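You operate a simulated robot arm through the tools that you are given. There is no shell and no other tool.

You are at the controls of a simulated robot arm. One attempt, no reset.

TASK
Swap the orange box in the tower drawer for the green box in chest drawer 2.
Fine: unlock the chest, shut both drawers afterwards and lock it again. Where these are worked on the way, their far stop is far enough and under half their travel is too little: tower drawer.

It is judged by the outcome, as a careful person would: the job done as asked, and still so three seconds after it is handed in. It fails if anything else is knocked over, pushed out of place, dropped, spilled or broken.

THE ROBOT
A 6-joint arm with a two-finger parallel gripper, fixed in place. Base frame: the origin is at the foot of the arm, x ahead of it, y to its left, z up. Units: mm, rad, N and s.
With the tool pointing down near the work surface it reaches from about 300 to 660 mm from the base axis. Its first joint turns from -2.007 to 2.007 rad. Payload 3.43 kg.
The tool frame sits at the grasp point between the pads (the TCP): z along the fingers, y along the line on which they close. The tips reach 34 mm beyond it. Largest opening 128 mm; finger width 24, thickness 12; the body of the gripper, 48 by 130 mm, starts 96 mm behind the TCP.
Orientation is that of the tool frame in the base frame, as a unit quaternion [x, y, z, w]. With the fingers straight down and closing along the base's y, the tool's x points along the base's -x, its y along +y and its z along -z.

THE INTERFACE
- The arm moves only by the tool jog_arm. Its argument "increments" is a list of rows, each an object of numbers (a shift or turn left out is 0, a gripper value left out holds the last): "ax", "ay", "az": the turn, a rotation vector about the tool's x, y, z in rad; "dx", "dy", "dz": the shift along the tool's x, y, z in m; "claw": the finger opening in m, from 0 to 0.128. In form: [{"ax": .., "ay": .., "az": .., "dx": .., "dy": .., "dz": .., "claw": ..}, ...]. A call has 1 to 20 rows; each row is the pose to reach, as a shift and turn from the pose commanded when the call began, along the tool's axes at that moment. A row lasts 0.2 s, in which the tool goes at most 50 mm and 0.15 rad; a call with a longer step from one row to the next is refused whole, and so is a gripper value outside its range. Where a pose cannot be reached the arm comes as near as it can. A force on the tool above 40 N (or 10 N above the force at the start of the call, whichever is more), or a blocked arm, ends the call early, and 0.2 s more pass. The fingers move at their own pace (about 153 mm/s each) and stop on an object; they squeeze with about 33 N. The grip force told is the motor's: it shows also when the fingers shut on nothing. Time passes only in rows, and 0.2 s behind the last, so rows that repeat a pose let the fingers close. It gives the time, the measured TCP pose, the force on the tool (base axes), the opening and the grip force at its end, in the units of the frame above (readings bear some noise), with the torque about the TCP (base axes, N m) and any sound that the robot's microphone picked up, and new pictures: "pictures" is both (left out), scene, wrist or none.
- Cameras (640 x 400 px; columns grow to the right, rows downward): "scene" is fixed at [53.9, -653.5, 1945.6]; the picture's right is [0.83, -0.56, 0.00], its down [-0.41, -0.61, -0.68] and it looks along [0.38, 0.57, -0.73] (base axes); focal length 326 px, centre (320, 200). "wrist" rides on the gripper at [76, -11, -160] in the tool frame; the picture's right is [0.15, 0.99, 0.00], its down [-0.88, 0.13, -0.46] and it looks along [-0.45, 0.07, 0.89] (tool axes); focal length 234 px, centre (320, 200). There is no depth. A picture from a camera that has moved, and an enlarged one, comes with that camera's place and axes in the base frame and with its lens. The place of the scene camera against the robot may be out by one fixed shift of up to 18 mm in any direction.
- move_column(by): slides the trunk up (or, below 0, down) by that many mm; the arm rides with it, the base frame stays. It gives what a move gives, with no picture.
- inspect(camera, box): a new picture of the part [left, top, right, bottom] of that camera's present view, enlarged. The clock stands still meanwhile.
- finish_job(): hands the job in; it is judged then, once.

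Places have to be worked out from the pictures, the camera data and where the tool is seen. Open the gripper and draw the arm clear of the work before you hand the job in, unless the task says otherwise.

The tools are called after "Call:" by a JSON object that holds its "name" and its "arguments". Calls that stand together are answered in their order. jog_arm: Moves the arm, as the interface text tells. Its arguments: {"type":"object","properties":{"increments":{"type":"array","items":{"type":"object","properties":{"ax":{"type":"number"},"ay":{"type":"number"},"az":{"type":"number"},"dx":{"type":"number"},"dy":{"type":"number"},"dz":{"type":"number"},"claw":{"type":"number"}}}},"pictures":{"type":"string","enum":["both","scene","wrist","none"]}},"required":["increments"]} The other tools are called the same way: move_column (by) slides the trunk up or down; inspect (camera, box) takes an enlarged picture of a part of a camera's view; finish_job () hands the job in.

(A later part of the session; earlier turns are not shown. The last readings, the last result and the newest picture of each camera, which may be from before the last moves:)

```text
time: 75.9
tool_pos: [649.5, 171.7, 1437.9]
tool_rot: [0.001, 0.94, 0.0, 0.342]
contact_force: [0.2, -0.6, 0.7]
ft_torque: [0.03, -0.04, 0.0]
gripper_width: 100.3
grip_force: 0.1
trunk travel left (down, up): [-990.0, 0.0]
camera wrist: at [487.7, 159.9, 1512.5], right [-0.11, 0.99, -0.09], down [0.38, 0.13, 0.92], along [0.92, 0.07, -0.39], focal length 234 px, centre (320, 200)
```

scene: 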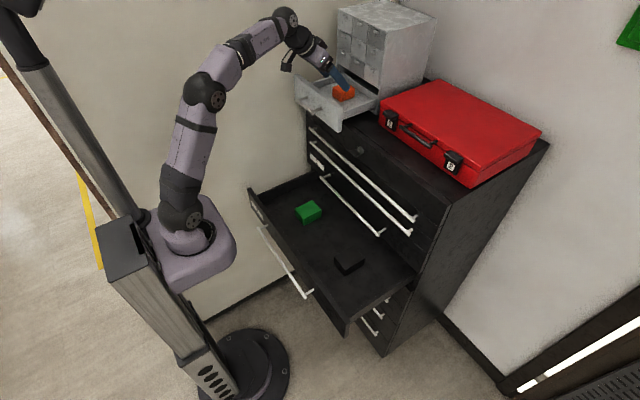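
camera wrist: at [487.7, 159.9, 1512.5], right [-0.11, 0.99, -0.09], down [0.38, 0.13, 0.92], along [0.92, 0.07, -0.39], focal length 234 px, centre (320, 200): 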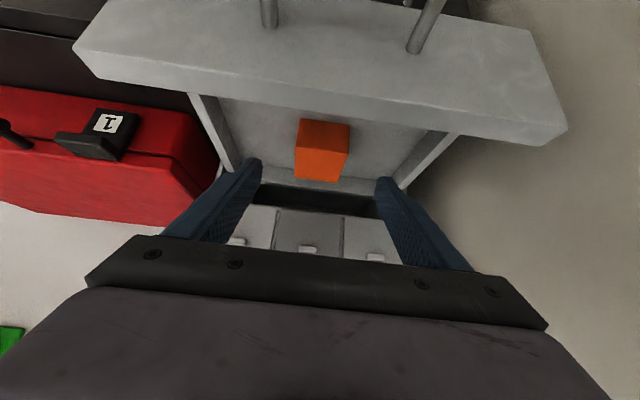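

The box is confirmed at y 146–198 and I'm centred on it. I'll narrow to 80 mm, descend 80 mm along the tool axis, then close.

Call:
{"name": "jog_arm", "arguments": {"increments": [{"claw": 0.08}, {"dz": 0.02, "claw": 0.08}, {"dz": 0.04}, {"dz": 0.06}, {"dz": 0.078}, {"dz": 0.078}], "pictures": "wrist"}}

Call:
{"name": "inspect", "arguments": {"camera": "scene", "box": [290, 50, 400, 130]}}

```text
time: 77.3
tool_pos: [698.5, 171.4, 1386.7]
tool_rot: [-0.001, 0.938, 0.003, 0.348]
contact_force: [1.7, 0.4, 21.0]
ft_torque: [-0.82, -0.31, -0.12]
gripper_width: 79.5
grip_force: 0.1
trunk travel left (down, up): [-990.0, 0.0]
camera wrist: at [536.4, 159.4, 1457.4], right [-0.11, 0.99, -0.09], down [0.37, 0.13, 0.92], along [0.92, 0.07, -0.38], focal length 234 px, centre (320, 200)
```

wrist: 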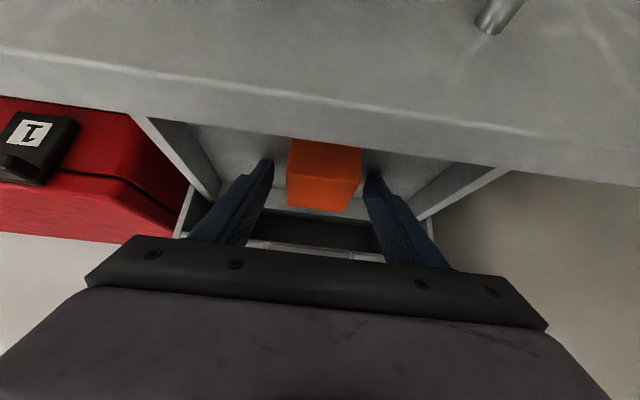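

```text
5.00 times, centred on (345, 90) of scene
camera zoom: at [53.9, -653.5, 1945.6], right [0.83, -0.56, 0.0], down [-0.41, -0.61, -0.68], along [0.38, 0.57, -0.73], focal length 1629 px, centre (195, 750)
```

zoom: 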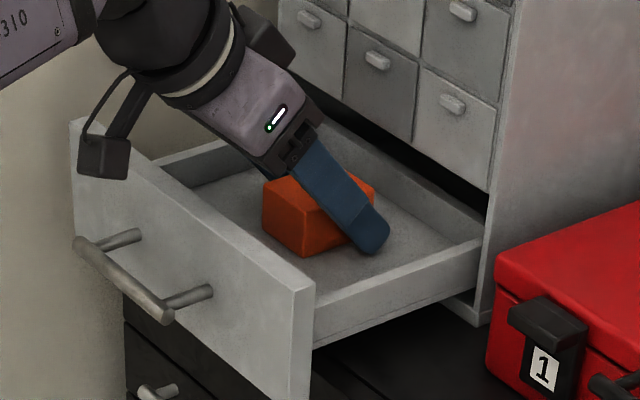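

The right fingertip is pressing the drawer floor (21 N), so the floor is higher than I thought, at about z≈1352, and the box spans x≈670–727. I'll back off 17 mm along the tool axis and close.

Call:
{"name": "jog_arm", "arguments": {"increments": [{"dz": -0.01}, {"dz": -0.017}, {"dz": -0.017, "claw": 0.06}, {"dz": -0.017, "claw": 0.04}, {"dz": -0.017, "claw": 0.03}, {"dz": -0.017, "claw": 0.03}], "pictures": "wrist"}}

Call:
{"name": "inspect", "arguments": {"camera": "scene", "box": [290, 50, 400, 130]}}

```text
time: 78.7
tool_pos: [687.7, 171.2, 1391.8]
tool_rot: [0.001, 0.94, 0.001, 0.341]
contact_force: [-0.3, 0.8, -0.3]
ft_torque: [0.02, 0.0, 0.04]
gripper_width: 49.3
grip_force: 33.2
trunk travel left (down, up): [-990.0, 0.0]
camera wrist: at [526.7, 159.7, 1465.4], right [-0.11, 0.99, -0.09], down [0.38, 0.13, 0.91], along [0.92, 0.07, -0.39], focal length 234 px, centre (320, 200)
```

wrist: 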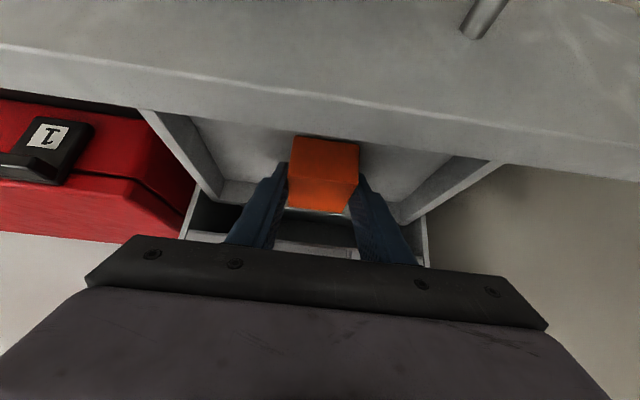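

```text
5.00 times, centred on (345, 90) of scene
camera zoom: at [53.9, -653.5, 1945.6], right [0.83, -0.56, 0.0], down [-0.41, -0.61, -0.68], along [0.38, 0.57, -0.73], focal length 1629 px, centre (195, 750)
```

zoom: 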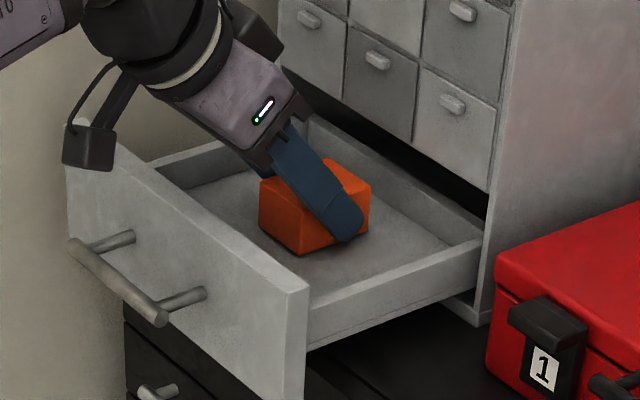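

The orange box is firmly gripped at 49 mm. I'll lift it, then carry it back over the front panel (top z≈1418).

Call:
{"name": "jog_arm", "arguments": {"increments": [{"dz": -0.0153, "dx": -0.0129}, {"dz": -0.0338, "dx": -0.0219}, {"dz": -0.0589, "dx": -0.0233}, {"dz": -0.087, "dx": -0.0208}, {"dz": -0.1216, "dx": -0.0107}, {"dz": -0.1511, "dx": 0.0168}, {"dz": -0.1769, "dx": 0.0474}, {"dz": -0.1769, "dx": 0.0474}], "pictures": "both"}}

```text
time: 80.5
tool_pos: [537.1, 173.4, 1493.8]
tool_rot: [0.001, 0.94, 0.001, 0.34]
contact_force: [0.5, 0.3, -0.3]
ft_torque: [0.0, 0.02, -0.02]
gripper_width: 30.0
grip_force: 0.0
trunk travel left (down, up): [-990.0, 0.0]
camera wrist: at [376.4, 162.6, 1568.5], right [-0.11, 0.99, -0.09], down [0.38, 0.13, 0.91], along [0.92, 0.07, -0.39], focal length 234 px, centre (320, 200)
```

scene: 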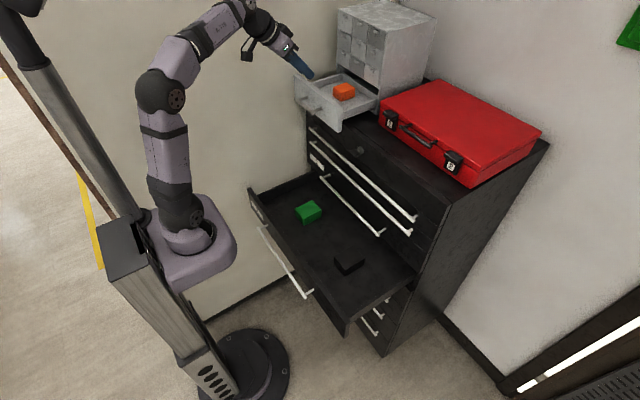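
wrist: 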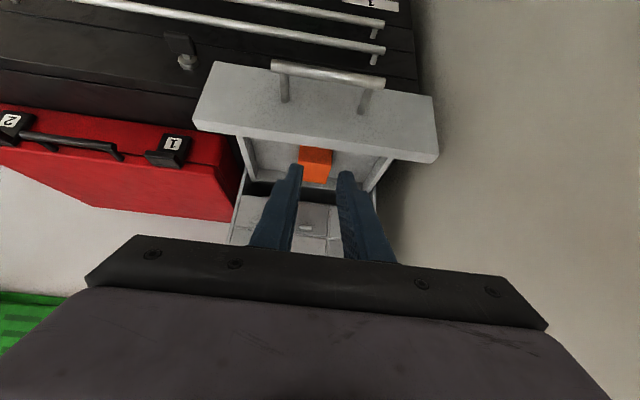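

The fingers came up empty (opening now 30 mm), so the box slipped out and is still in the drawer. I'll look at how it lies.

Call:
{"name": "inspect", "arguments": {"camera": "scene", "box": [290, 50, 400, 130]}}

Call:
{"name": "inspect", "arguments": {"camera": "wrist", "box": [180, 50, 450, 240]}}

```text
5.00 times, centred on (345, 90) of scene
camera zoom: at [53.9, -653.5, 1945.6], right [0.83, -0.56, 0.0], down [-0.41, -0.61, -0.68], along [0.38, 0.57, -0.73], focal length 1629 px, centre (195, 750)
```

zoom: 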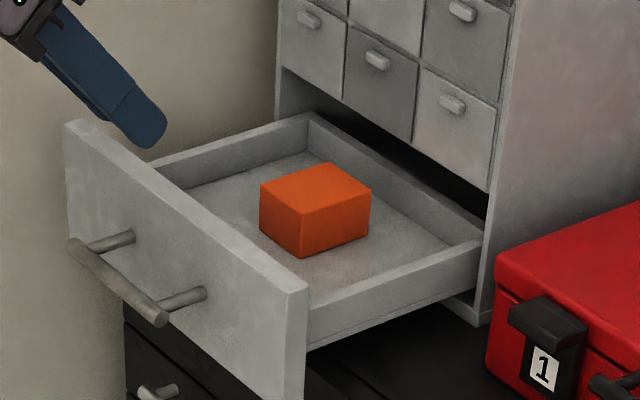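

```text
2.11 times, centred on (315, 145) of wrist
camera zoom: at [376.4, 162.6, 1568.5], right [-0.11, 0.99, -0.09], down [0.38, 0.13, 0.91], along [0.92, 0.07, -0.39], focal length 493 px, centre (330, 316)
```

zoom: 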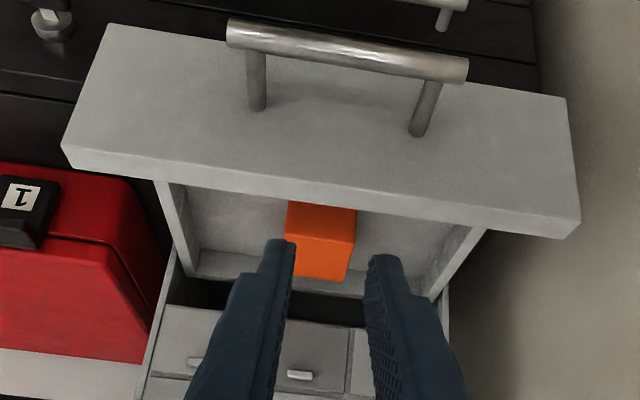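

The box hasn't moved at all; the fingers simply slid off. I'll return the same way, then grip with full squeeze and lift slowly to check the hold.

Call:
{"name": "jog_arm", "arguments": {"increments": [{"dz": 0.0257, "dx": -0.0306, "claw": 0.075}, {"dz": 0.0552, "dx": -0.0581, "dy": -0.001}, {"dz": 0.0899, "dx": -0.0682, "dy": -0.001}, {"dz": 0.1181, "dx": -0.0707, "dy": -0.001}, {"dz": 0.143, "dx": -0.0693, "dy": -0.001}, {"dz": 0.1616, "dx": -0.0602, "dy": -0.001}, {"dz": 0.1769, "dx": -0.0474, "dy": -0.001}, {"dz": 0.1769, "dx": -0.0474, "dy": -0.001}], "pictures": "wrist"}}

Call:
{"name": "inspect", "arguments": {"camera": "wrist", "box": [220, 110, 420, 230]}}

```text
time: 82.3
tool_pos: [689.0, 173.3, 1392.4]
tool_rot: [0.001, 0.94, 0.001, 0.341]
contact_force: [-0.6, 0.1, 1.1]
ft_torque: [0.0, 0.01, 0.02]
gripper_width: 75.0
grip_force: 0.1
trunk travel left (down, up): [-990.0, 0.0]
camera wrist: at [527.1, 162.3, 1466.9], right [-0.11, 0.99, -0.09], down [0.38, 0.13, 0.92], along [0.92, 0.07, -0.39], focal length 234 px, centre (320, 200)
```

wrist: 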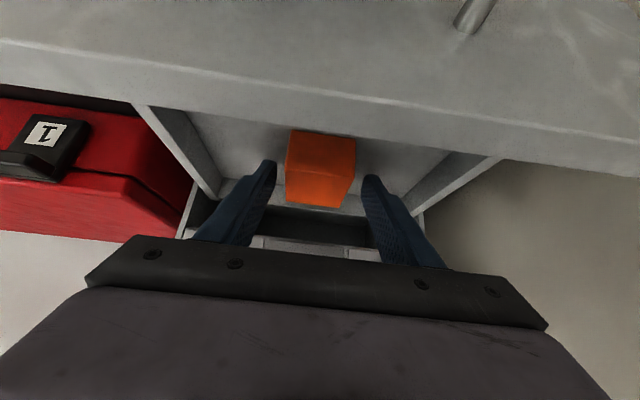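

```text
3.20 times, centred on (320, 170) of wrist
camera zoom: at [527.1, 162.3, 1466.9], right [-0.11, 0.99, -0.09], down [0.38, 0.13, 0.92], along [0.92, 0.07, -0.39], focal length 749 px, centre (320, 296)
```

zoom: 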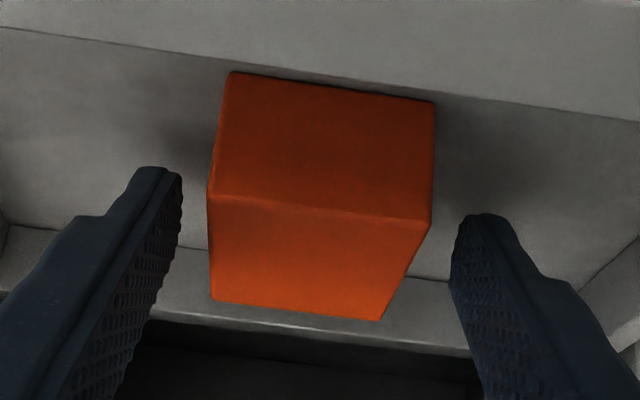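

From this view the box is x 672–732, z 1351–1385, y 146–196. I'll close fully and lift just 15 mm slowly to check.

Call:
{"name": "jog_arm", "arguments": {"increments": [{"dy": -0.002, "dz": 0.003, "claw": 0.055}, {"dy": -0.002, "dz": 0.003, "claw": 0.02}, {"dy": -0.002, "dz": 0.003, "claw": 0.0}, {"dy": -0.002, "dz": 0.003, "claw": 0.0}, {"dy": -0.002, "dz": 0.003, "claw": 0.0}], "pictures": "none"}}

Call:
{"name": "jog_arm", "arguments": {"increments": [{"dz": -0.003, "dx": -0.0026}, {"dz": -0.006, "dx": -0.0052}, {"dz": -0.009, "dx": -0.0078}, {"dz": -0.0115, "dx": -0.0097}], "pictures": "wrist"}}

Call:
{"name": "inspect", "arguments": {"camera": "scene", "box": [290, 50, 400, 130]}}

```text
time: 83.5
tool_pos: [690.0, 171.6, 1389.1]
tool_rot: [0.001, 0.94, 0.0, 0.342]
contact_force: [1.1, 0.4, 2.0]
ft_torque: [-0.07, -0.01, 0.01]
gripper_width: 49.0
grip_force: 32.4
trunk travel left (down, up): [-990.0, 0.0]
```

```text
time: 84.5
tool_pos: [688.9, 168.2, 1402.8]
tool_rot: [0.0, 0.94, 0.001, 0.342]
contact_force: [0.0, -0.3, -0.6]
ft_torque: [-0.02, 0.03, -0.04]
gripper_width: 49.3
grip_force: 33.5
trunk travel left (down, up): [-990.0, 0.0]
camera wrist: at [528.3, 157.5, 1478.1], right [-0.11, 0.99, -0.09], down [0.38, 0.13, 0.91], along [0.92, 0.07, -0.39], focal length 234 px, centre (320, 200)
```

wrist: 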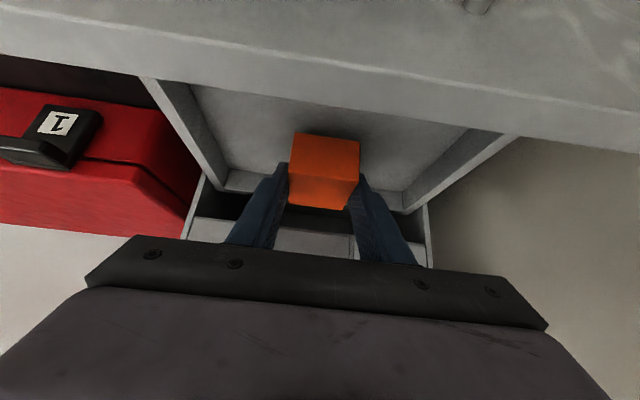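

```text
5.00 times, centred on (345, 90) of scene
camera zoom: at [53.9, -653.5, 1945.6], right [0.83, -0.56, 0.0], down [-0.41, -0.61, -0.68], along [0.38, 0.57, -0.73], focal length 1629 px, centre (195, 750)
```

zoom: 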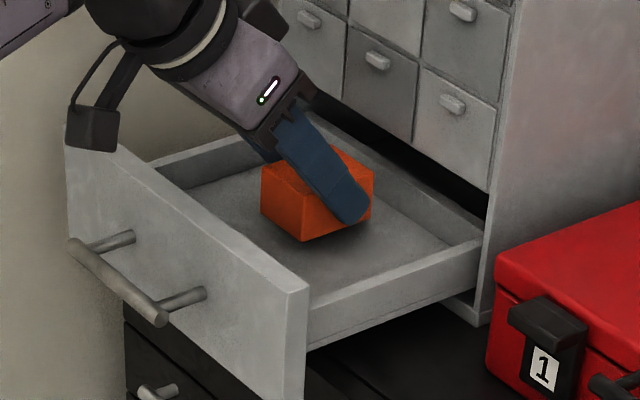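

The box is lifting with the fingers this time. I'll continue slowly, up and slightly back.

Call:
{"name": "jog_arm", "arguments": {"increments": [{"dz": -0.0074, "dx": -0.0036}, {"dz": -0.0148, "dx": -0.0072}, {"dz": -0.0222, "dx": -0.0108}, {"dz": -0.0303, "dx": -0.0137}, {"dz": -0.039, "dx": -0.0158}, {"dz": -0.0483, "dx": -0.0171}, {"dz": -0.0583, "dx": -0.0176}, {"dz": -0.0696, "dx": -0.0166}, {"dz": -0.0815, "dx": -0.0149}, {"dz": -0.0941, "dx": -0.0124}], "pictures": "both"}}

```text
time: 86.7
tool_pos: [638.8, 167.5, 1484.5]
tool_rot: [0.001, 0.94, 0.001, 0.342]
contact_force: [-0.4, -0.1, -0.7]
ft_torque: [0.0, -0.03, 0.0]
gripper_width: 49.2
grip_force: 33.0
trunk travel left (down, up): [-990.0, 0.0]
camera wrist: at [477.5, 156.2, 1558.7], right [-0.11, 0.99, -0.09], down [0.38, 0.13, 0.92], along [0.92, 0.07, -0.39], focal length 234 px, centre (320, 200)
```

scene: 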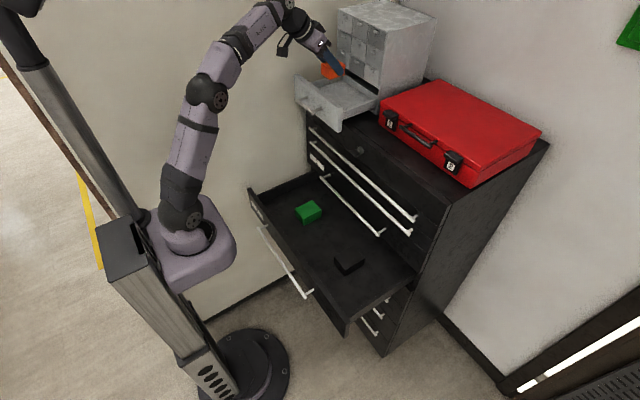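
wrist: 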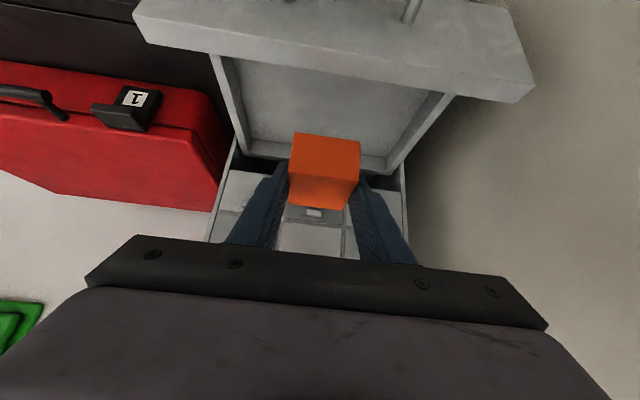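

The box is held well clear above the panel. I'll bring it straight back to x≈480 before descending to drawer 2.

Call:
{"name": "jog_arm", "arguments": {"increments": [{"dz": -0.0064, "dx": 0.0077}, {"dz": -0.0145, "dx": 0.0172}, {"dz": -0.0225, "dx": 0.0268}, {"dz": -0.0305, "dx": 0.0364}, {"dz": -0.0386, "dx": 0.046}, {"dz": -0.0466, "dx": 0.0555}, {"dz": -0.0547, "dx": 0.0651}, {"dz": -0.0627, "dx": 0.0747}, {"dz": -0.0707, "dx": 0.0843}, {"dz": -0.0788, "dx": 0.0938}, {"dz": -0.0868, "dx": 0.1034}, {"dz": -0.0949, "dx": 0.113}, {"dz": -0.1029, "dx": 0.1226}], "pictures": "both"}}

```text
time: 89.5
tool_pos: [477.5, 166.1, 1483.2]
tool_rot: [0.001, 0.94, 0.0, 0.341]
contact_force: [0.7, -0.7, -0.7]
ft_torque: [0.04, 0.03, 0.01]
gripper_width: 49.0
grip_force: 33.1
trunk travel left (down, up): [-990.0, 0.0]
camera wrist: at [316.1, 155.7, 1559.2], right [-0.11, 0.99, -0.09], down [0.38, 0.13, 0.91], along [0.92, 0.07, -0.39], focal length 234 px, centre (320, 200)
```

scene: 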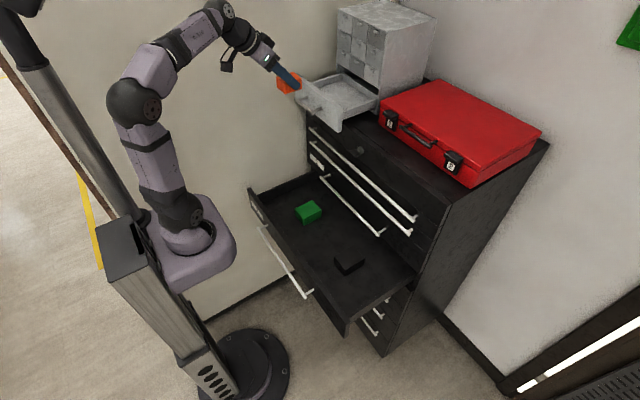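
wrist: 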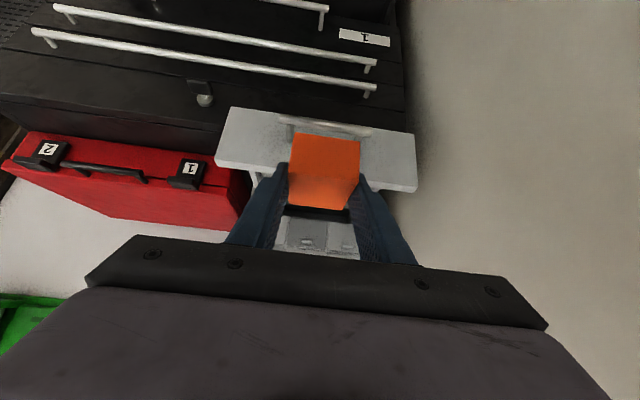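

The box is at x≈477, but the tower handle protrudes below at y 115–223. I'll shift sideways to y≈-20, over the free area between the green and black boxes, before lowering.

Call:
{"name": "jog_arm", "arguments": {"increments": [{"dy": -0.015}, {"dy": -0.035}, {"dy": -0.055}, {"dy": -0.075}, {"dy": -0.095}, {"dy": -0.115}, {"dy": -0.135}, {"dy": -0.155}, {"dy": -0.175}, {"dy": -0.186}], "pictures": "scene"}}

```text
time: 91.7
tool_pos: [481.3, -16.9, 1486.8]
tool_rot: [0.0, 0.94, 0.0, 0.342]
contact_force: [0.6, -0.6, -0.8]
ft_torque: [-0.01, -0.02, 0.0]
gripper_width: 49.3
grip_force: 32.6
trunk travel left (down, up): [-990.0, 0.0]
```

scene: 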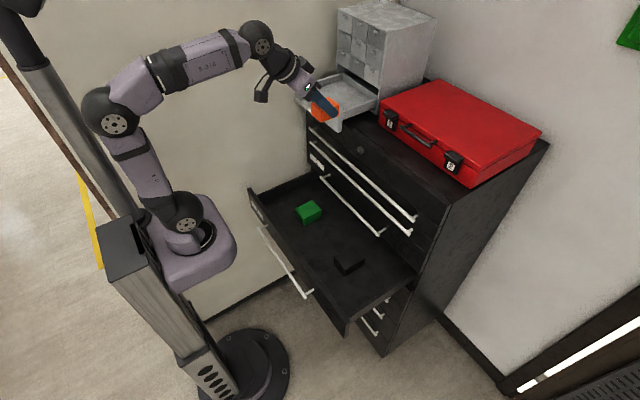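

Position (481,-17) is clear of the bars below. I'll lower the trunk in two stages to bring the box just above drawer 2.

Call:
{"name": "move_column", "arguments": {"by": -400}}

Call:
{"name": "inspect", "arguments": {"camera": "scene", "box": [0, 0, 640, 400]}}

Call:
{"name": "inspect", "arguments": {"camera": "wrist", "box": [0, 0, 640, 400]}}

```text
time: 95.5
tool_pos: [481.0, -17.2, 1086.5]
tool_rot: [0.0, 0.94, 0.001, 0.342]
contact_force: [-0.1, -0.3, -0.7]
ft_torque: [-0.03, -0.01, 0.03]
gripper_width: 49.2
grip_force: 33.1
trunk travel left (down, up): [-590.0, 400.0]
```

```text
1.00 times, centred on (320, 200) of scene (not enlarged: the box is as wide or as high as the picture)
camera zoom: at [53.9, -653.5, 1945.6], right [0.83, -0.56, 0.0], down [-0.41, -0.61, -0.68], along [0.38, 0.57, -0.73], focal length 326 px, centre (320, 200)
```

zoom: 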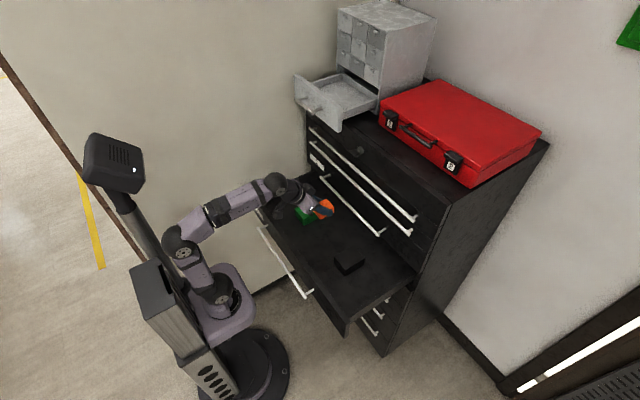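

```text
1.00 times, centred on (320, 200) of wrist (not enlarged: the box is as wide or as high as the picture)
camera zoom: at [319.8, -27.3, 1160.9], right [-0.11, 0.99, -0.09], down [0.38, 0.13, 0.91], along [0.92, 0.07, -0.39], focal length 234 px, centre (320, 200)
```

zoom: 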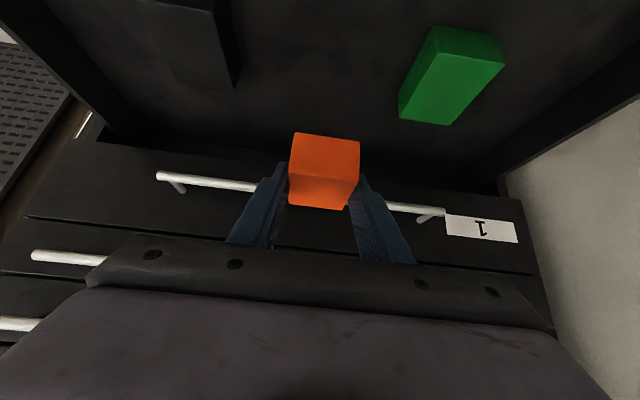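

Good overhead view of drawer 2. I'll zoom on the green box to measure it and confirm the free area.

Call:
{"name": "inspect", "arguments": {"camera": "wrist", "box": [380, 10, 520, 140]}}

Call:
{"name": "inspect", "arguments": {"camera": "scene", "box": [240, 160, 420, 290]}}

```text
3.08 times, centred on (450, 75) of wrist
camera zoom: at [319.8, -27.3, 1160.9], right [-0.11, 0.99, -0.09], down [0.38, 0.13, 0.91], along [0.92, 0.07, -0.39], focal length 720 px, centre (-80, 585)
```

zoom: 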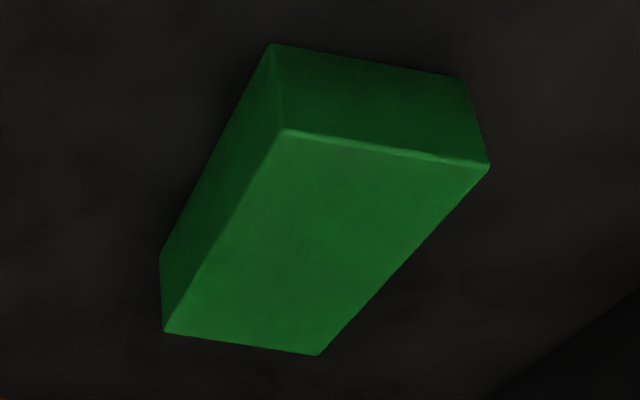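

```text
3.08 times, centred on (330, 225) of scene
camera zoom: at [53.9, -653.5, 1945.6], right [0.83, -0.56, 0.0], down [-0.41, -0.61, -0.68], along [0.38, 0.57, -0.73], focal length 1002 px, centre (289, 123)
```

zoom: 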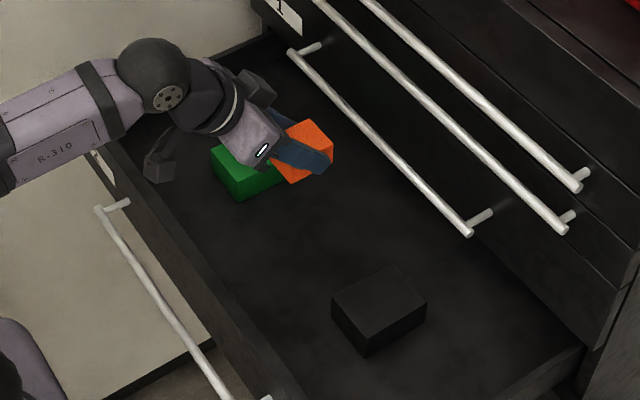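

The green box sits at roughly x 465–555, y 85–155, and the area around y≈-17 is free. I'll lower the trunk 110 mm, then move forward under the drawer 1 bar so the wrist camera stays behind the front panel.

Call:
{"name": "move_column", "arguments": {"by": -110}}

Call:
{"name": "jog_arm", "arguments": {"increments": [{"dz": 0.0064, "dx": -0.0077}, {"dz": 0.0145, "dx": -0.0172}, {"dz": 0.0225, "dx": -0.0268}, {"dz": 0.0305, "dx": -0.0364}, {"dz": 0.0386, "dx": -0.046}, {"dz": 0.0466, "dx": -0.0555}, {"dz": 0.0482, "dx": -0.0575}], "pictures": "both"}}

Call:
{"name": "inspect", "arguments": {"camera": "scene", "box": [240, 160, 420, 290]}}

```text
time: 96.9
tool_pos: [481.6, -15.6, 975.7]
tool_rot: [0.0, 0.94, 0.001, 0.341]
contact_force: [0.4, 0.2, -0.4]
ft_torque: [-0.02, 0.01, 0.03]
gripper_width: 49.2
grip_force: 33.3
trunk travel left (down, up): [-480.0, 510.0]
```

```text
time: 98.5
tool_pos: [556.2, -15.2, 976.2]
tool_rot: [0.0, 0.94, 0.001, 0.341]
contact_force: [0.6, -0.1, -0.2]
ft_torque: [0.0, 0.0, -0.02]
gripper_width: 49.0
grip_force: 33.1
trunk travel left (down, up): [-480.0, 510.0]
camera wrist: at [395.3, -27.3, 1050.9], right [-0.11, 0.99, -0.09], down [0.38, 0.13, 0.91], along [0.92, 0.07, -0.39], focal length 234 px, centre (320, 200)
```

scene: 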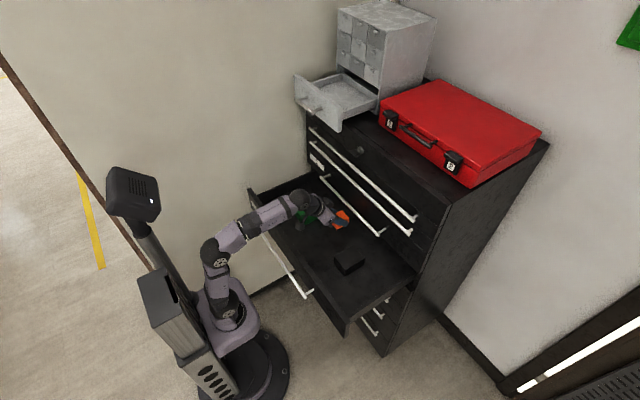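
wrist: 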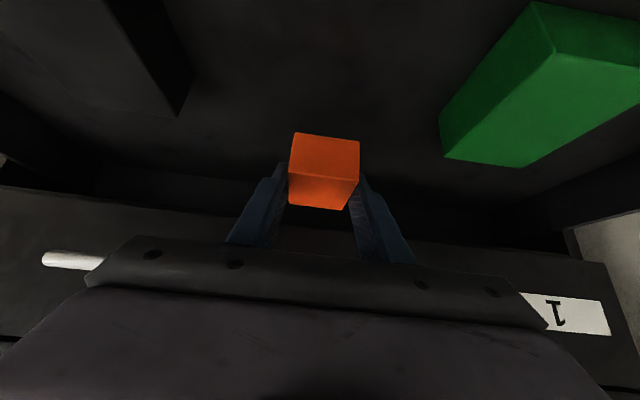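

```text
3.08 times, centred on (330, 225) of scene
camera zoom: at [53.9, -653.5, 1945.6], right [0.83, -0.56, 0.0], down [-0.41, -0.61, -0.68], along [0.38, 0.57, -0.73], focal length 1002 px, centre (289, 123)
```

zoom: 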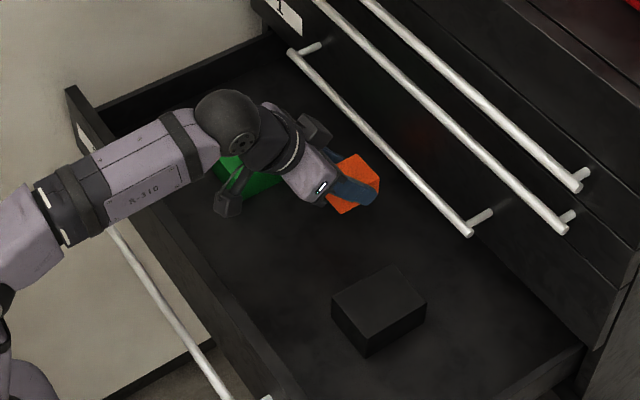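

The second view puts the drawer 2 floor at about z≈888 and the green box top at 931, centred at (506,118). The orange box bottom is at ≈939, so I'll lower 40 mm with the trunk and finish gently with the arm.

Call:
{"name": "move_column", "arguments": {"by": -40}}

Call:
{"name": "jog_arm", "arguments": {"increments": [{"dz": 0.0023, "dx": 0.0019}, {"dz": 0.0046, "dx": 0.0039}, {"dz": 0.0069, "dx": 0.0058}, {"dz": 0.0084, "dx": 0.0071}], "pictures": "wrist"}}

Call:
{"name": "inspect", "arguments": {"camera": "scene", "box": [270, 180, 370, 250]}}

```text
time: 99.4
tool_pos: [555.3, -16.7, 936.8]
tool_rot: [0.0, 0.94, 0.001, 0.341]
contact_force: [-0.2, 0.5, -0.1]
ft_torque: [0.05, 0.01, 0.0]
gripper_width: 49.0
grip_force: 33.3
trunk travel left (down, up): [-440.0, 550.0]
```

```text
time: 100.4
tool_pos: [556.0, -15.7, 927.1]
tool_rot: [0.001, 0.939, 0.0, 0.343]
contact_force: [0.2, -0.3, 4.5]
ft_torque: [-0.09, 0.13, 0.01]
gripper_width: 49.0
grip_force: 32.9
trunk travel left (down, up): [-440.0, 550.0]
camera wrist: at [394.4, -26.2, 1001.1], right [-0.11, 0.99, -0.09], down [0.38, 0.13, 0.92], along [0.92, 0.07, -0.39], focal length 234 px, centre (320, 200)
```

wrist: 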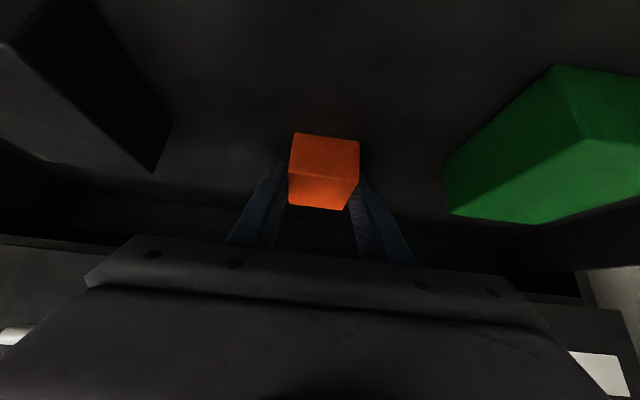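

```text
5.71 times, centred on (320, 215) of scene
camera zoom: at [53.9, -653.5, 1945.6], right [0.83, -0.56, 0.0], down [-0.41, -0.61, -0.68], along [0.38, 0.57, -0.73], focal length 1862 px, centre (320, 114)
```

zoom: 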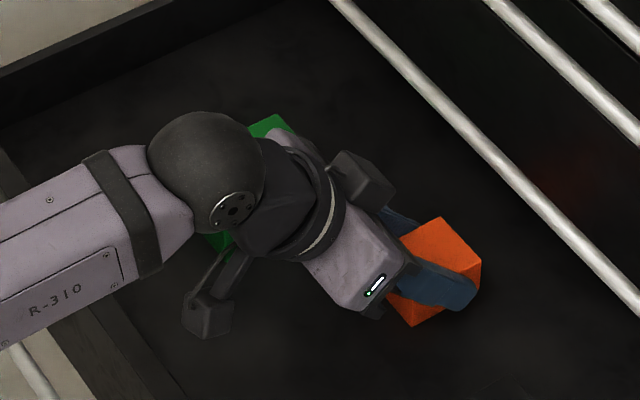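

Contact of 4.5 N shows the box is on the drawer floor. I'll release and back out along the tool axis.

Call:
{"name": "jog_arm", "arguments": {"increments": [{"claw": 0.055}, {"claw": 0.07}, {"claw": 0.085}, {"claw": 0.085, "dz": -0.015}, {"dz": -0.035}, {"dz": -0.055}, {"dz": -0.075}, {"dz": -0.075}], "pictures": "both"}}

```text
time: 102.2
tool_pos: [508.2, -15.4, 983.2]
tool_rot: [0.001, 0.94, 0.001, 0.341]
contact_force: [-0.5, 0.3, 0.6]
ft_torque: [0.03, -0.03, 0.03]
gripper_width: 85.1
grip_force: 0.0
trunk travel left (down, up): [-440.0, 550.0]
camera wrist: at [346.4, -26.3, 1057.0], right [-0.11, 0.99, -0.09], down [0.38, 0.13, 0.91], along [0.92, 0.07, -0.39], focal length 234 px, centre (320, 200)
```

scene: 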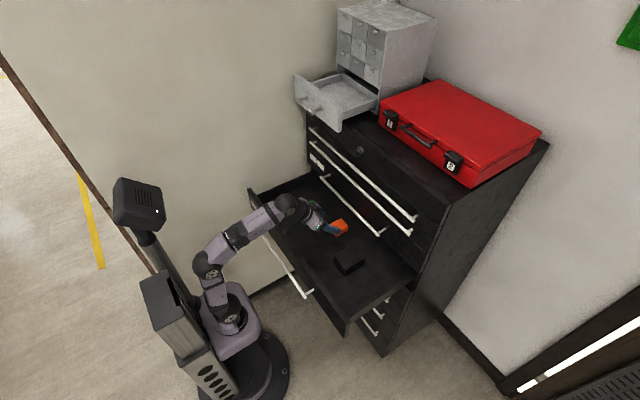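
wrist: 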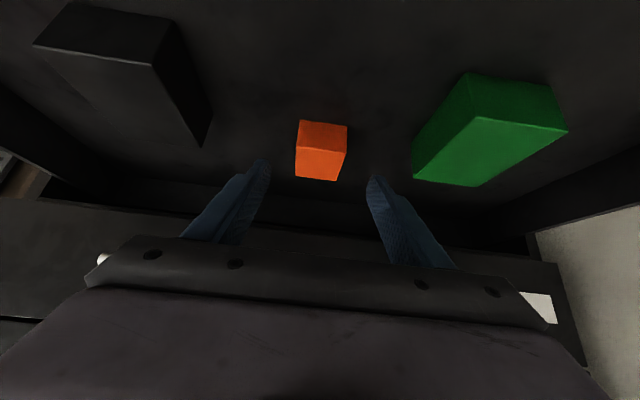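

The orange box stands properly in drawer 2. Before grasping the green box I need the front panel's position, since my wrist camera bracket will pass over it, so I'll rise and tip the tool vertical for a view down.

Call:
{"name": "move_column", "arguments": {"by": 110}}

Call:
{"name": "jog_arm", "arguments": {"increments": [{"ay": 0.14, "dz": -0.01}, {"ay": 0.28, "dz": -0.02}, {"ay": 0.42, "dz": -0.03}, {"ay": 0.56, "dz": -0.03}, {"ay": 0.698, "dz": -0.03}, {"ay": 0.698, "dz": -0.03}], "pictures": "wrist"}}

```text
time: 103.6
tool_pos: [507.0, -15.1, 1091.9]
tool_rot: [0.001, 0.94, 0.0, 0.341]
contact_force: [-0.5, 0.1, 0.2]
ft_torque: [0.01, 0.01, -0.02]
gripper_width: 85.1
grip_force: 0.1
trunk travel left (down, up): [-550.0, 440.0]
```

```text
time: 105.0
tool_pos: [457.1, -15.5, 1044.9]
tool_rot: [0.0, 1.0, 0.001, -0.001]
contact_force: [0.6, 1.0, -0.6]
ft_torque: [0.0, 0.01, 0.03]
gripper_width: 85.1
grip_force: 0.0
out of reach, approached as far as the arm can: row 3, 4, 5, 6
trunk travel left (down, up): [-550.0, 440.0]
camera wrist: at [380.5, -26.3, 1204.8], right [-0.15, 0.99, 0.0], down [0.88, 0.13, 0.46], along [0.45, 0.07, -0.89], focal length 234 px, centre (320, 200)
```

wrist: 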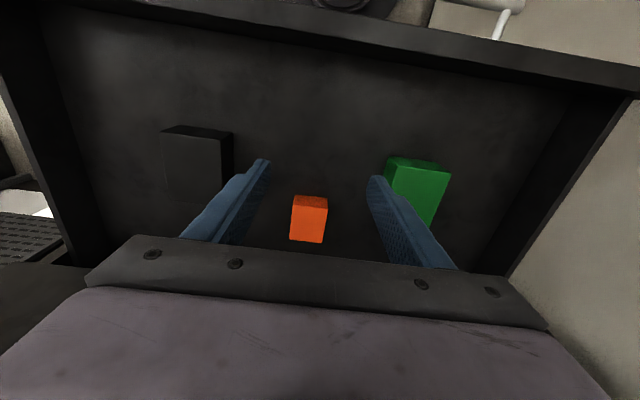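

This shows the whole drawer and its front panel. I'll zoom on the panel edge to locate it.

Call:
{"name": "inspect", "arguments": {"camera": "wrist", "box": [360, 0, 640, 160]}}

Call:
{"name": "inspect", "arguments": {"camera": "wrist", "box": [270, 130, 470, 260]}}

```text
2.29 times, centred on (500, 80) of wrist
camera zoom: at [380.5, -26.3, 1204.8], right [-0.15, 0.99, 0.0], down [0.88, 0.13, 0.46], along [0.45, 0.07, -0.89], focal length 535 px, centre (-91, 474)
```

zoom: 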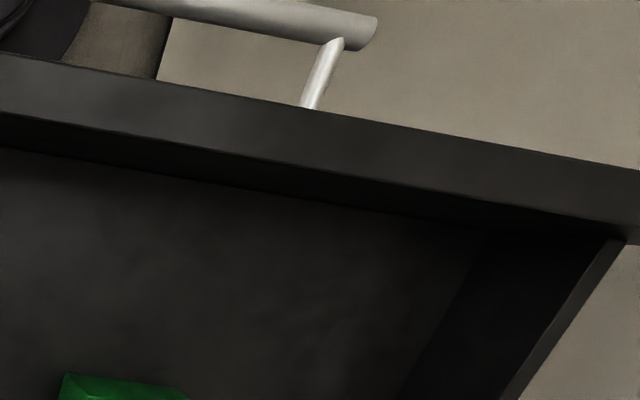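

```text
3.08 times, centred on (370, 195) of wrist
camera zoom: at [380.5, -26.3, 1204.8], right [-0.15, 0.99, 0.0], down [0.88, 0.13, 0.46], along [0.45, 0.07, -0.89], focal length 720 px, centre (166, 215)
```

zoom: 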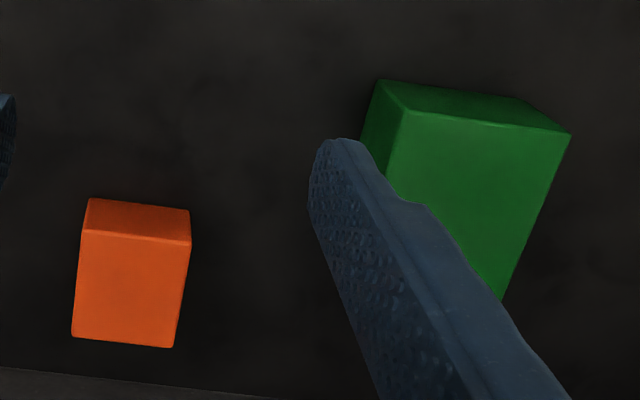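

The panel spans x 337–351 with its top at z≈996; the green box is x 458–545, y 83–151. I'll set a 54° pitch above the green box, which keeps the camera bracket about 15 mm above the panel, and come down vertically.

Call:
{"name": "jog_arm", "arguments": {"increments": [{"ay": -0.1, "dx": -0.005, "dy": 0.02, "claw": 0.1}, {"ay": -0.2, "dx": -0.01, "dy": 0.04}, {"ay": -0.3, "dx": -0.016, "dy": 0.06}, {"ay": -0.4, "dx": -0.021, "dy": 0.08}, {"ay": -0.5, "dx": -0.026, "dy": 0.1}, {"ay": -0.628, "dx": -0.032, "dy": 0.12}, {"ay": -0.628, "dx": -0.032, "dy": 0.1325}, {"ay": -0.628, "dx": -0.032, "dy": 0.1325}], "pictures": "both"}}

```text
time: 106.8
tool_pos: [488.6, 120.7, 1045.1]
tool_rot: [0.0, 0.951, 0.0, 0.309]
contact_force: [0.1, 0.3, 0.5]
ft_torque: [-0.01, -0.01, -0.01]
gripper_width: 99.8
grip_force: 0.1
trunk travel left (down, up): [-550.0, 440.0]
camera wrist: at [332.1, 110.1, 1129.6], right [-0.12, 0.99, -0.08], down [0.45, 0.13, 0.89], along [0.89, 0.07, -0.46], focal length 234 px, centre (320, 200)
```

scene: 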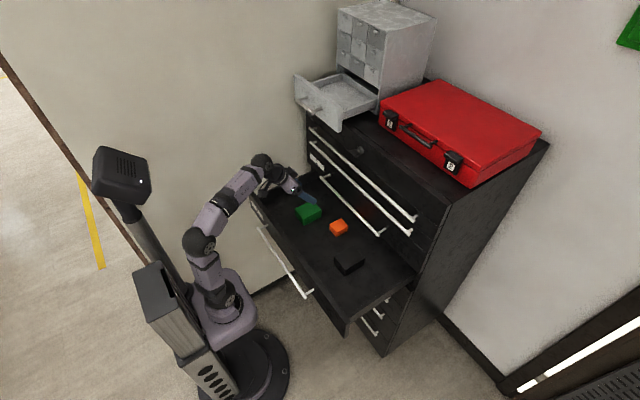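
wrist: 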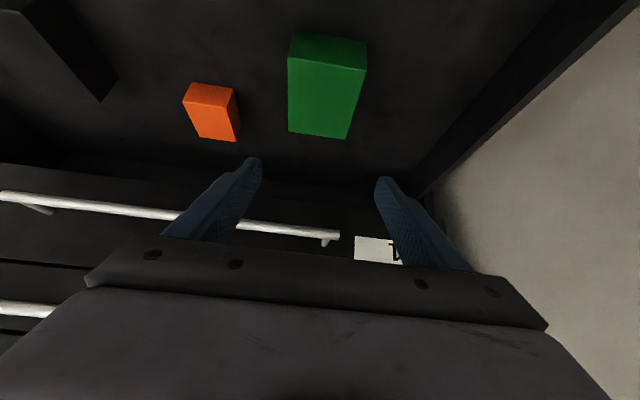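

The green box is confirmed at x 458–546, y 81–150. I'll correct 5 mm in y and descend 100 mm with the trunk.

Call:
{"name": "jog_arm", "arguments": {"increments": [{"dy": -0.005}, {"dy": -0.005}], "pictures": "none"}}

Call:
{"name": "move_column", "arguments": {"by": -80}}

Call:
{"name": "inspect", "arguments": {"camera": "scene", "box": [240, 150, 360, 240]}}

Call:
{"name": "inspect", "arguments": {"camera": "wrist", "box": [0, 0, 640, 400]}}

```text
time: 107.4
tool_pos: [486.6, 115.8, 1044.4]
tool_rot: [0.0, 0.951, 0.0, 0.309]
contact_force: [-0.4, 0.0, 0.1]
ft_torque: [0.01, 0.01, -0.04]
gripper_width: 99.9
grip_force: 0.2
trunk travel left (down, up): [-550.0, 440.0]
```

```text
time: 108.5
tool_pos: [487.9, 115.9, 964.8]
tool_rot: [0.001, 0.951, 0.001, 0.309]
contact_force: [-0.1, 0.4, -1.1]
ft_torque: [0.0, -0.04, 0.03]
gripper_width: 99.8
grip_force: 0.0
trunk travel left (down, up): [-470.0, 520.0]
```

```text
4.44 times, centred on (300, 195) of scene
camera zoom: at [53.9, -653.5, 1945.6], right [0.83, -0.56, 0.0], down [-0.41, -0.61, -0.68], along [0.38, 0.57, -0.73], focal length 1448 px, centre (409, 222)
```

zoom: 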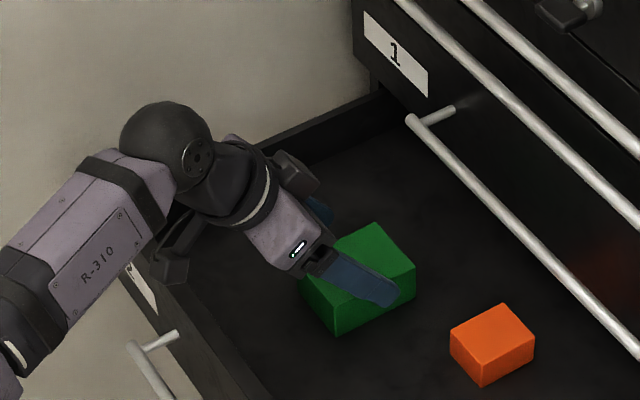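

```text
1.00 times, centred on (320, 200) of wrist (not enlarged: the box is as wide or as high as the picture)
camera zoom: at [331.7, 104.5, 1049.8], right [-0.12, 0.99, -0.08], down [0.45, 0.13, 0.89], along [0.89, 0.07, -0.46], focal length 234 px, centre (320, 200)
```

zoom: 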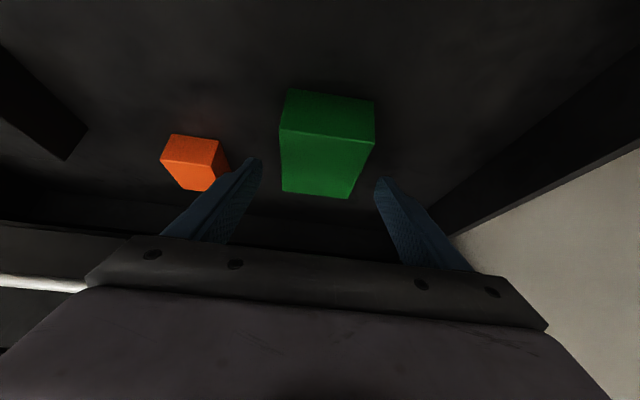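

Alignment is good. I'll lower the last 23 mm with the arm, which has force sensing, and close slowly.

Call:
{"name": "jog_arm", "arguments": {"increments": [{"dz": 0.0065, "dx": 0.0047}, {"dz": 0.013, "dx": 0.0094}, {"dz": 0.0186, "dx": 0.0135}, {"dz": 0.0186, "dx": 0.0135, "claw": 0.075}, {"dz": 0.0186, "dx": 0.0135, "claw": 0.05}, {"dz": 0.0186, "dx": 0.0135, "claw": 0.02}, {"dz": 0.0186, "dx": 0.0135, "claw": 0.0}], "pictures": "wrist"}}

Call:
{"name": "inspect", "arguments": {"camera": "scene", "box": [240, 150, 360, 240]}}

```text
time: 110.2
tool_pos: [487.9, 115.8, 942.3]
tool_rot: [0.002, 0.951, -0.001, 0.309]
contact_force: [0.1, 0.0, 1.4]
ft_torque: [-0.03, -0.18, 0.0]
gripper_width: 69.6
grip_force: 32.6
trunk travel left (down, up): [-470.0, 520.0]
camera wrist: at [332.4, 104.9, 1027.2], right [-0.12, 0.99, -0.08], down [0.45, 0.13, 0.89], along [0.89, 0.07, -0.46], focal length 234 px, centre (320, 200)
```

wrist: 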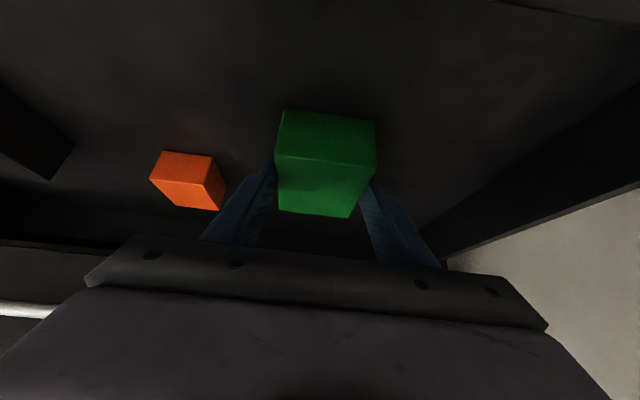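

```text
4.44 times, centred on (300, 195) of scene
camera zoom: at [53.9, -653.5, 1945.6], right [0.83, -0.56, 0.0], down [-0.41, -0.61, -0.68], along [0.38, 0.57, -0.73], focal length 1448 px, centre (409, 222)
```

zoom: 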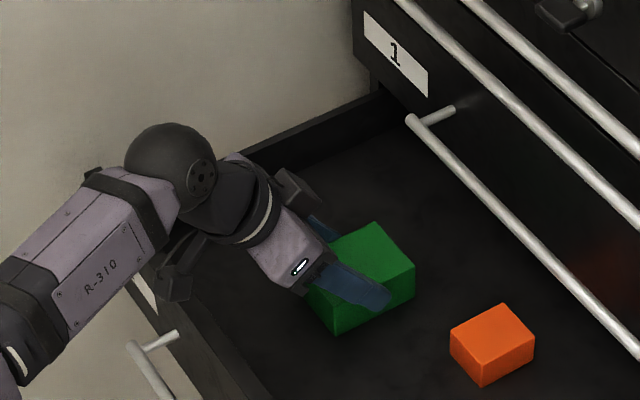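

The green box is gripped at 69.6 mm. I'll do a slow 15 mm test lift.

Call:
{"name": "jog_arm", "arguments": {"increments": [{"dz": -0.003, "dx": -0.0022}, {"dz": -0.006, "dx": -0.0044}, {"dz": -0.009, "dx": -0.0066}, {"dz": -0.0121, "dx": -0.0088}], "pictures": "wrist"}}

Call:
{"name": "inspect", "arguments": {"camera": "scene", "box": [240, 150, 360, 240]}}

```text
time: 111.2
tool_pos: [487.8, 113.7, 957.1]
tool_rot: [0.001, 0.952, 0.0, 0.308]
contact_force: [0.3, 0.3, -2.0]
ft_torque: [-0.02, 0.0, 0.01]
gripper_width: 69.5
grip_force: 33.0
trunk travel left (down, up): [-470.0, 520.0]
camera wrist: at [332.4, 103.3, 1042.0], right [-0.12, 0.99, -0.08], down [0.45, 0.13, 0.89], along [0.89, 0.07, -0.46], focal length 234 px, centre (320, 200)
```

wrist: 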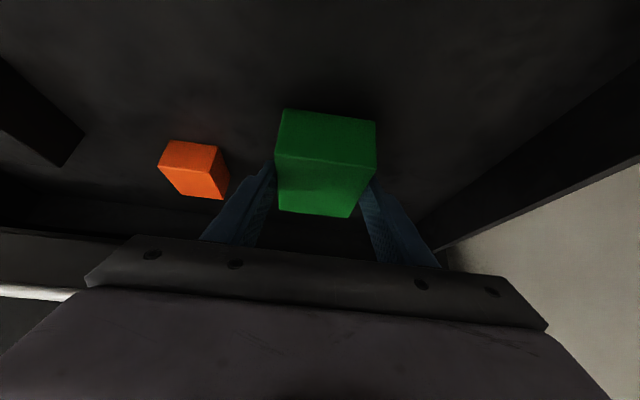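

```text
4.44 times, centred on (300, 195) of scene
camera zoom: at [53.9, -653.5, 1945.6], right [0.83, -0.56, 0.0], down [-0.41, -0.61, -0.68], along [0.38, 0.57, -0.73], focal length 1448 px, centre (409, 222)
```

zoom: 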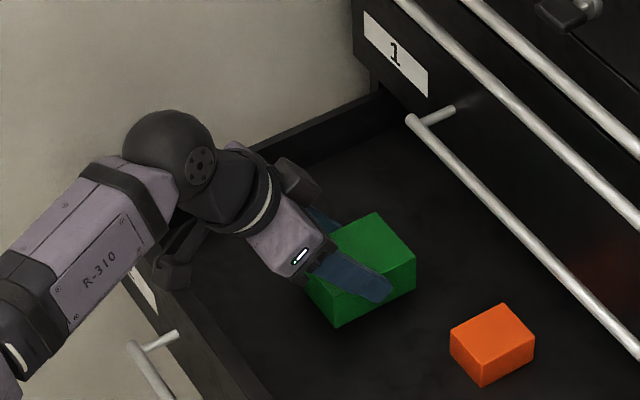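

No slip: the box holds steady in the wrist view. I'll rise 60 mm, move back 40 mm to clear the bars, then raise the trunk.

Call:
{"name": "move_column", "arguments": {"by": 60}}

Call:
{"name": "jog_arm", "arguments": {"increments": [{"dz": -0.0047, "dx": 0.0065}, {"dz": -0.0094, "dx": 0.0129}, {"dz": -0.0141, "dx": 0.0194}, {"dz": -0.0188, "dx": 0.0259}, {"dz": -0.0235, "dx": 0.0324}], "pictures": "none"}}

Call:
{"name": "move_column", "arguments": {"by": 200}}

Call:
{"name": "inspect", "arguments": {"camera": "scene", "box": [0, 0, 640, 400]}}

```text
time: 112.2
tool_pos: [487.2, 115.0, 1016.3]
tool_rot: [0.001, 0.952, 0.0, 0.308]
contact_force: [0.1, 0.2, -2.3]
ft_torque: [-0.02, 0.02, -0.02]
gripper_width: 69.6
grip_force: 33.2
trunk travel left (down, up): [-530.0, 460.0]
```

```text
time: 113.3
tool_pos: [448.0, 113.7, 1017.1]
tool_rot: [0.001, 0.952, 0.0, 0.307]
contact_force: [0.6, 0.5, -3.1]
ft_torque: [0.01, 0.04, 0.02]
gripper_width: 69.6
grip_force: 33.3
trunk travel left (down, up): [-530.0, 460.0]
```

```text
time: 115.5
tool_pos: [448.3, 112.8, 1216.8]
tool_rot: [0.0, 0.951, 0.001, 0.309]
contact_force: [-0.5, -0.1, -2.5]
ft_torque: [0.01, 0.02, -0.04]
gripper_width: 69.5
grip_force: 32.9
trunk travel left (down, up): [-730.0, 260.0]
```

```text
1.00 times, centred on (320, 200) of scene (not enlarged: the box is as wide or as high as the picture)
camera zoom: at [53.9, -653.5, 1945.6], right [0.83, -0.56, 0.0], down [-0.41, -0.61, -0.68], along [0.38, 0.57, -0.73], focal length 326 px, centre (320, 200)
```

zoom: 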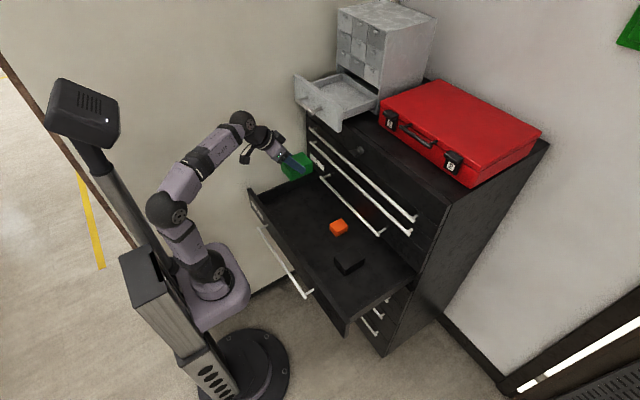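

All clear. I'll raise the trunk the remaining 260 mm to bring the box above the tower drawer level.

Call:
{"name": "move_column", "arguments": {"by": 260}}

Call:
{"name": "inspect", "arguments": {"camera": "wrist", "box": [0, 0, 640, 400]}}

Call:
{"name": "inspect", "arguments": {"camera": "scene", "box": [230, 40, 400, 150]}}

```text
time: 118.2
tool_pos: [448.4, 113.2, 1476.7]
tool_rot: [0.002, 0.951, 0.0, 0.308]
contact_force: [-0.1, -0.3, -2.2]
ft_torque: [-0.03, 0.08, -0.03]
gripper_width: 69.4
grip_force: 33.2
trunk travel left (down, up): [-990.0, 0.0]
```

```text
1.00 times, centred on (320, 200) of wrist (not enlarged: the box is as wide or as high as the picture)
camera zoom: at [293.2, 101.9, 1562.2], right [-0.12, 0.99, -0.08], down [0.45, 0.13, 0.89], along [0.89, 0.07, -0.46], focal length 234 px, centre (320, 200)
```

zoom: 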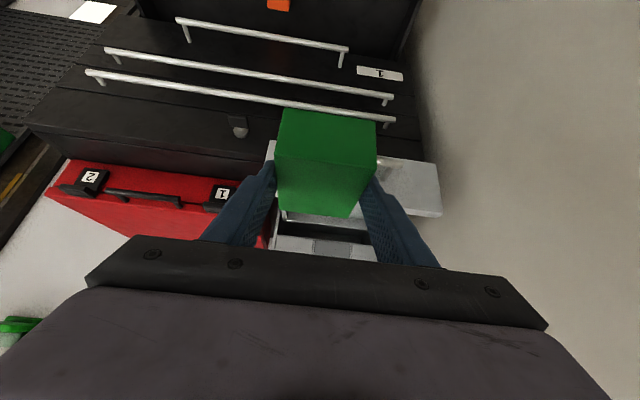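

```text
3.64 times, centred on (315, 95) of scene
camera zoom: at [53.9, -653.5, 1945.6], right [0.83, -0.56, 0.0], down [-0.41, -0.61, -0.68], along [0.38, 0.57, -0.73], focal length 1185 px, centre (338, 582)
```

zoom: 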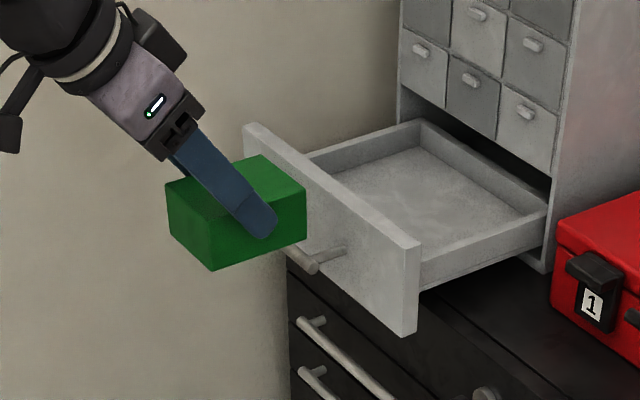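

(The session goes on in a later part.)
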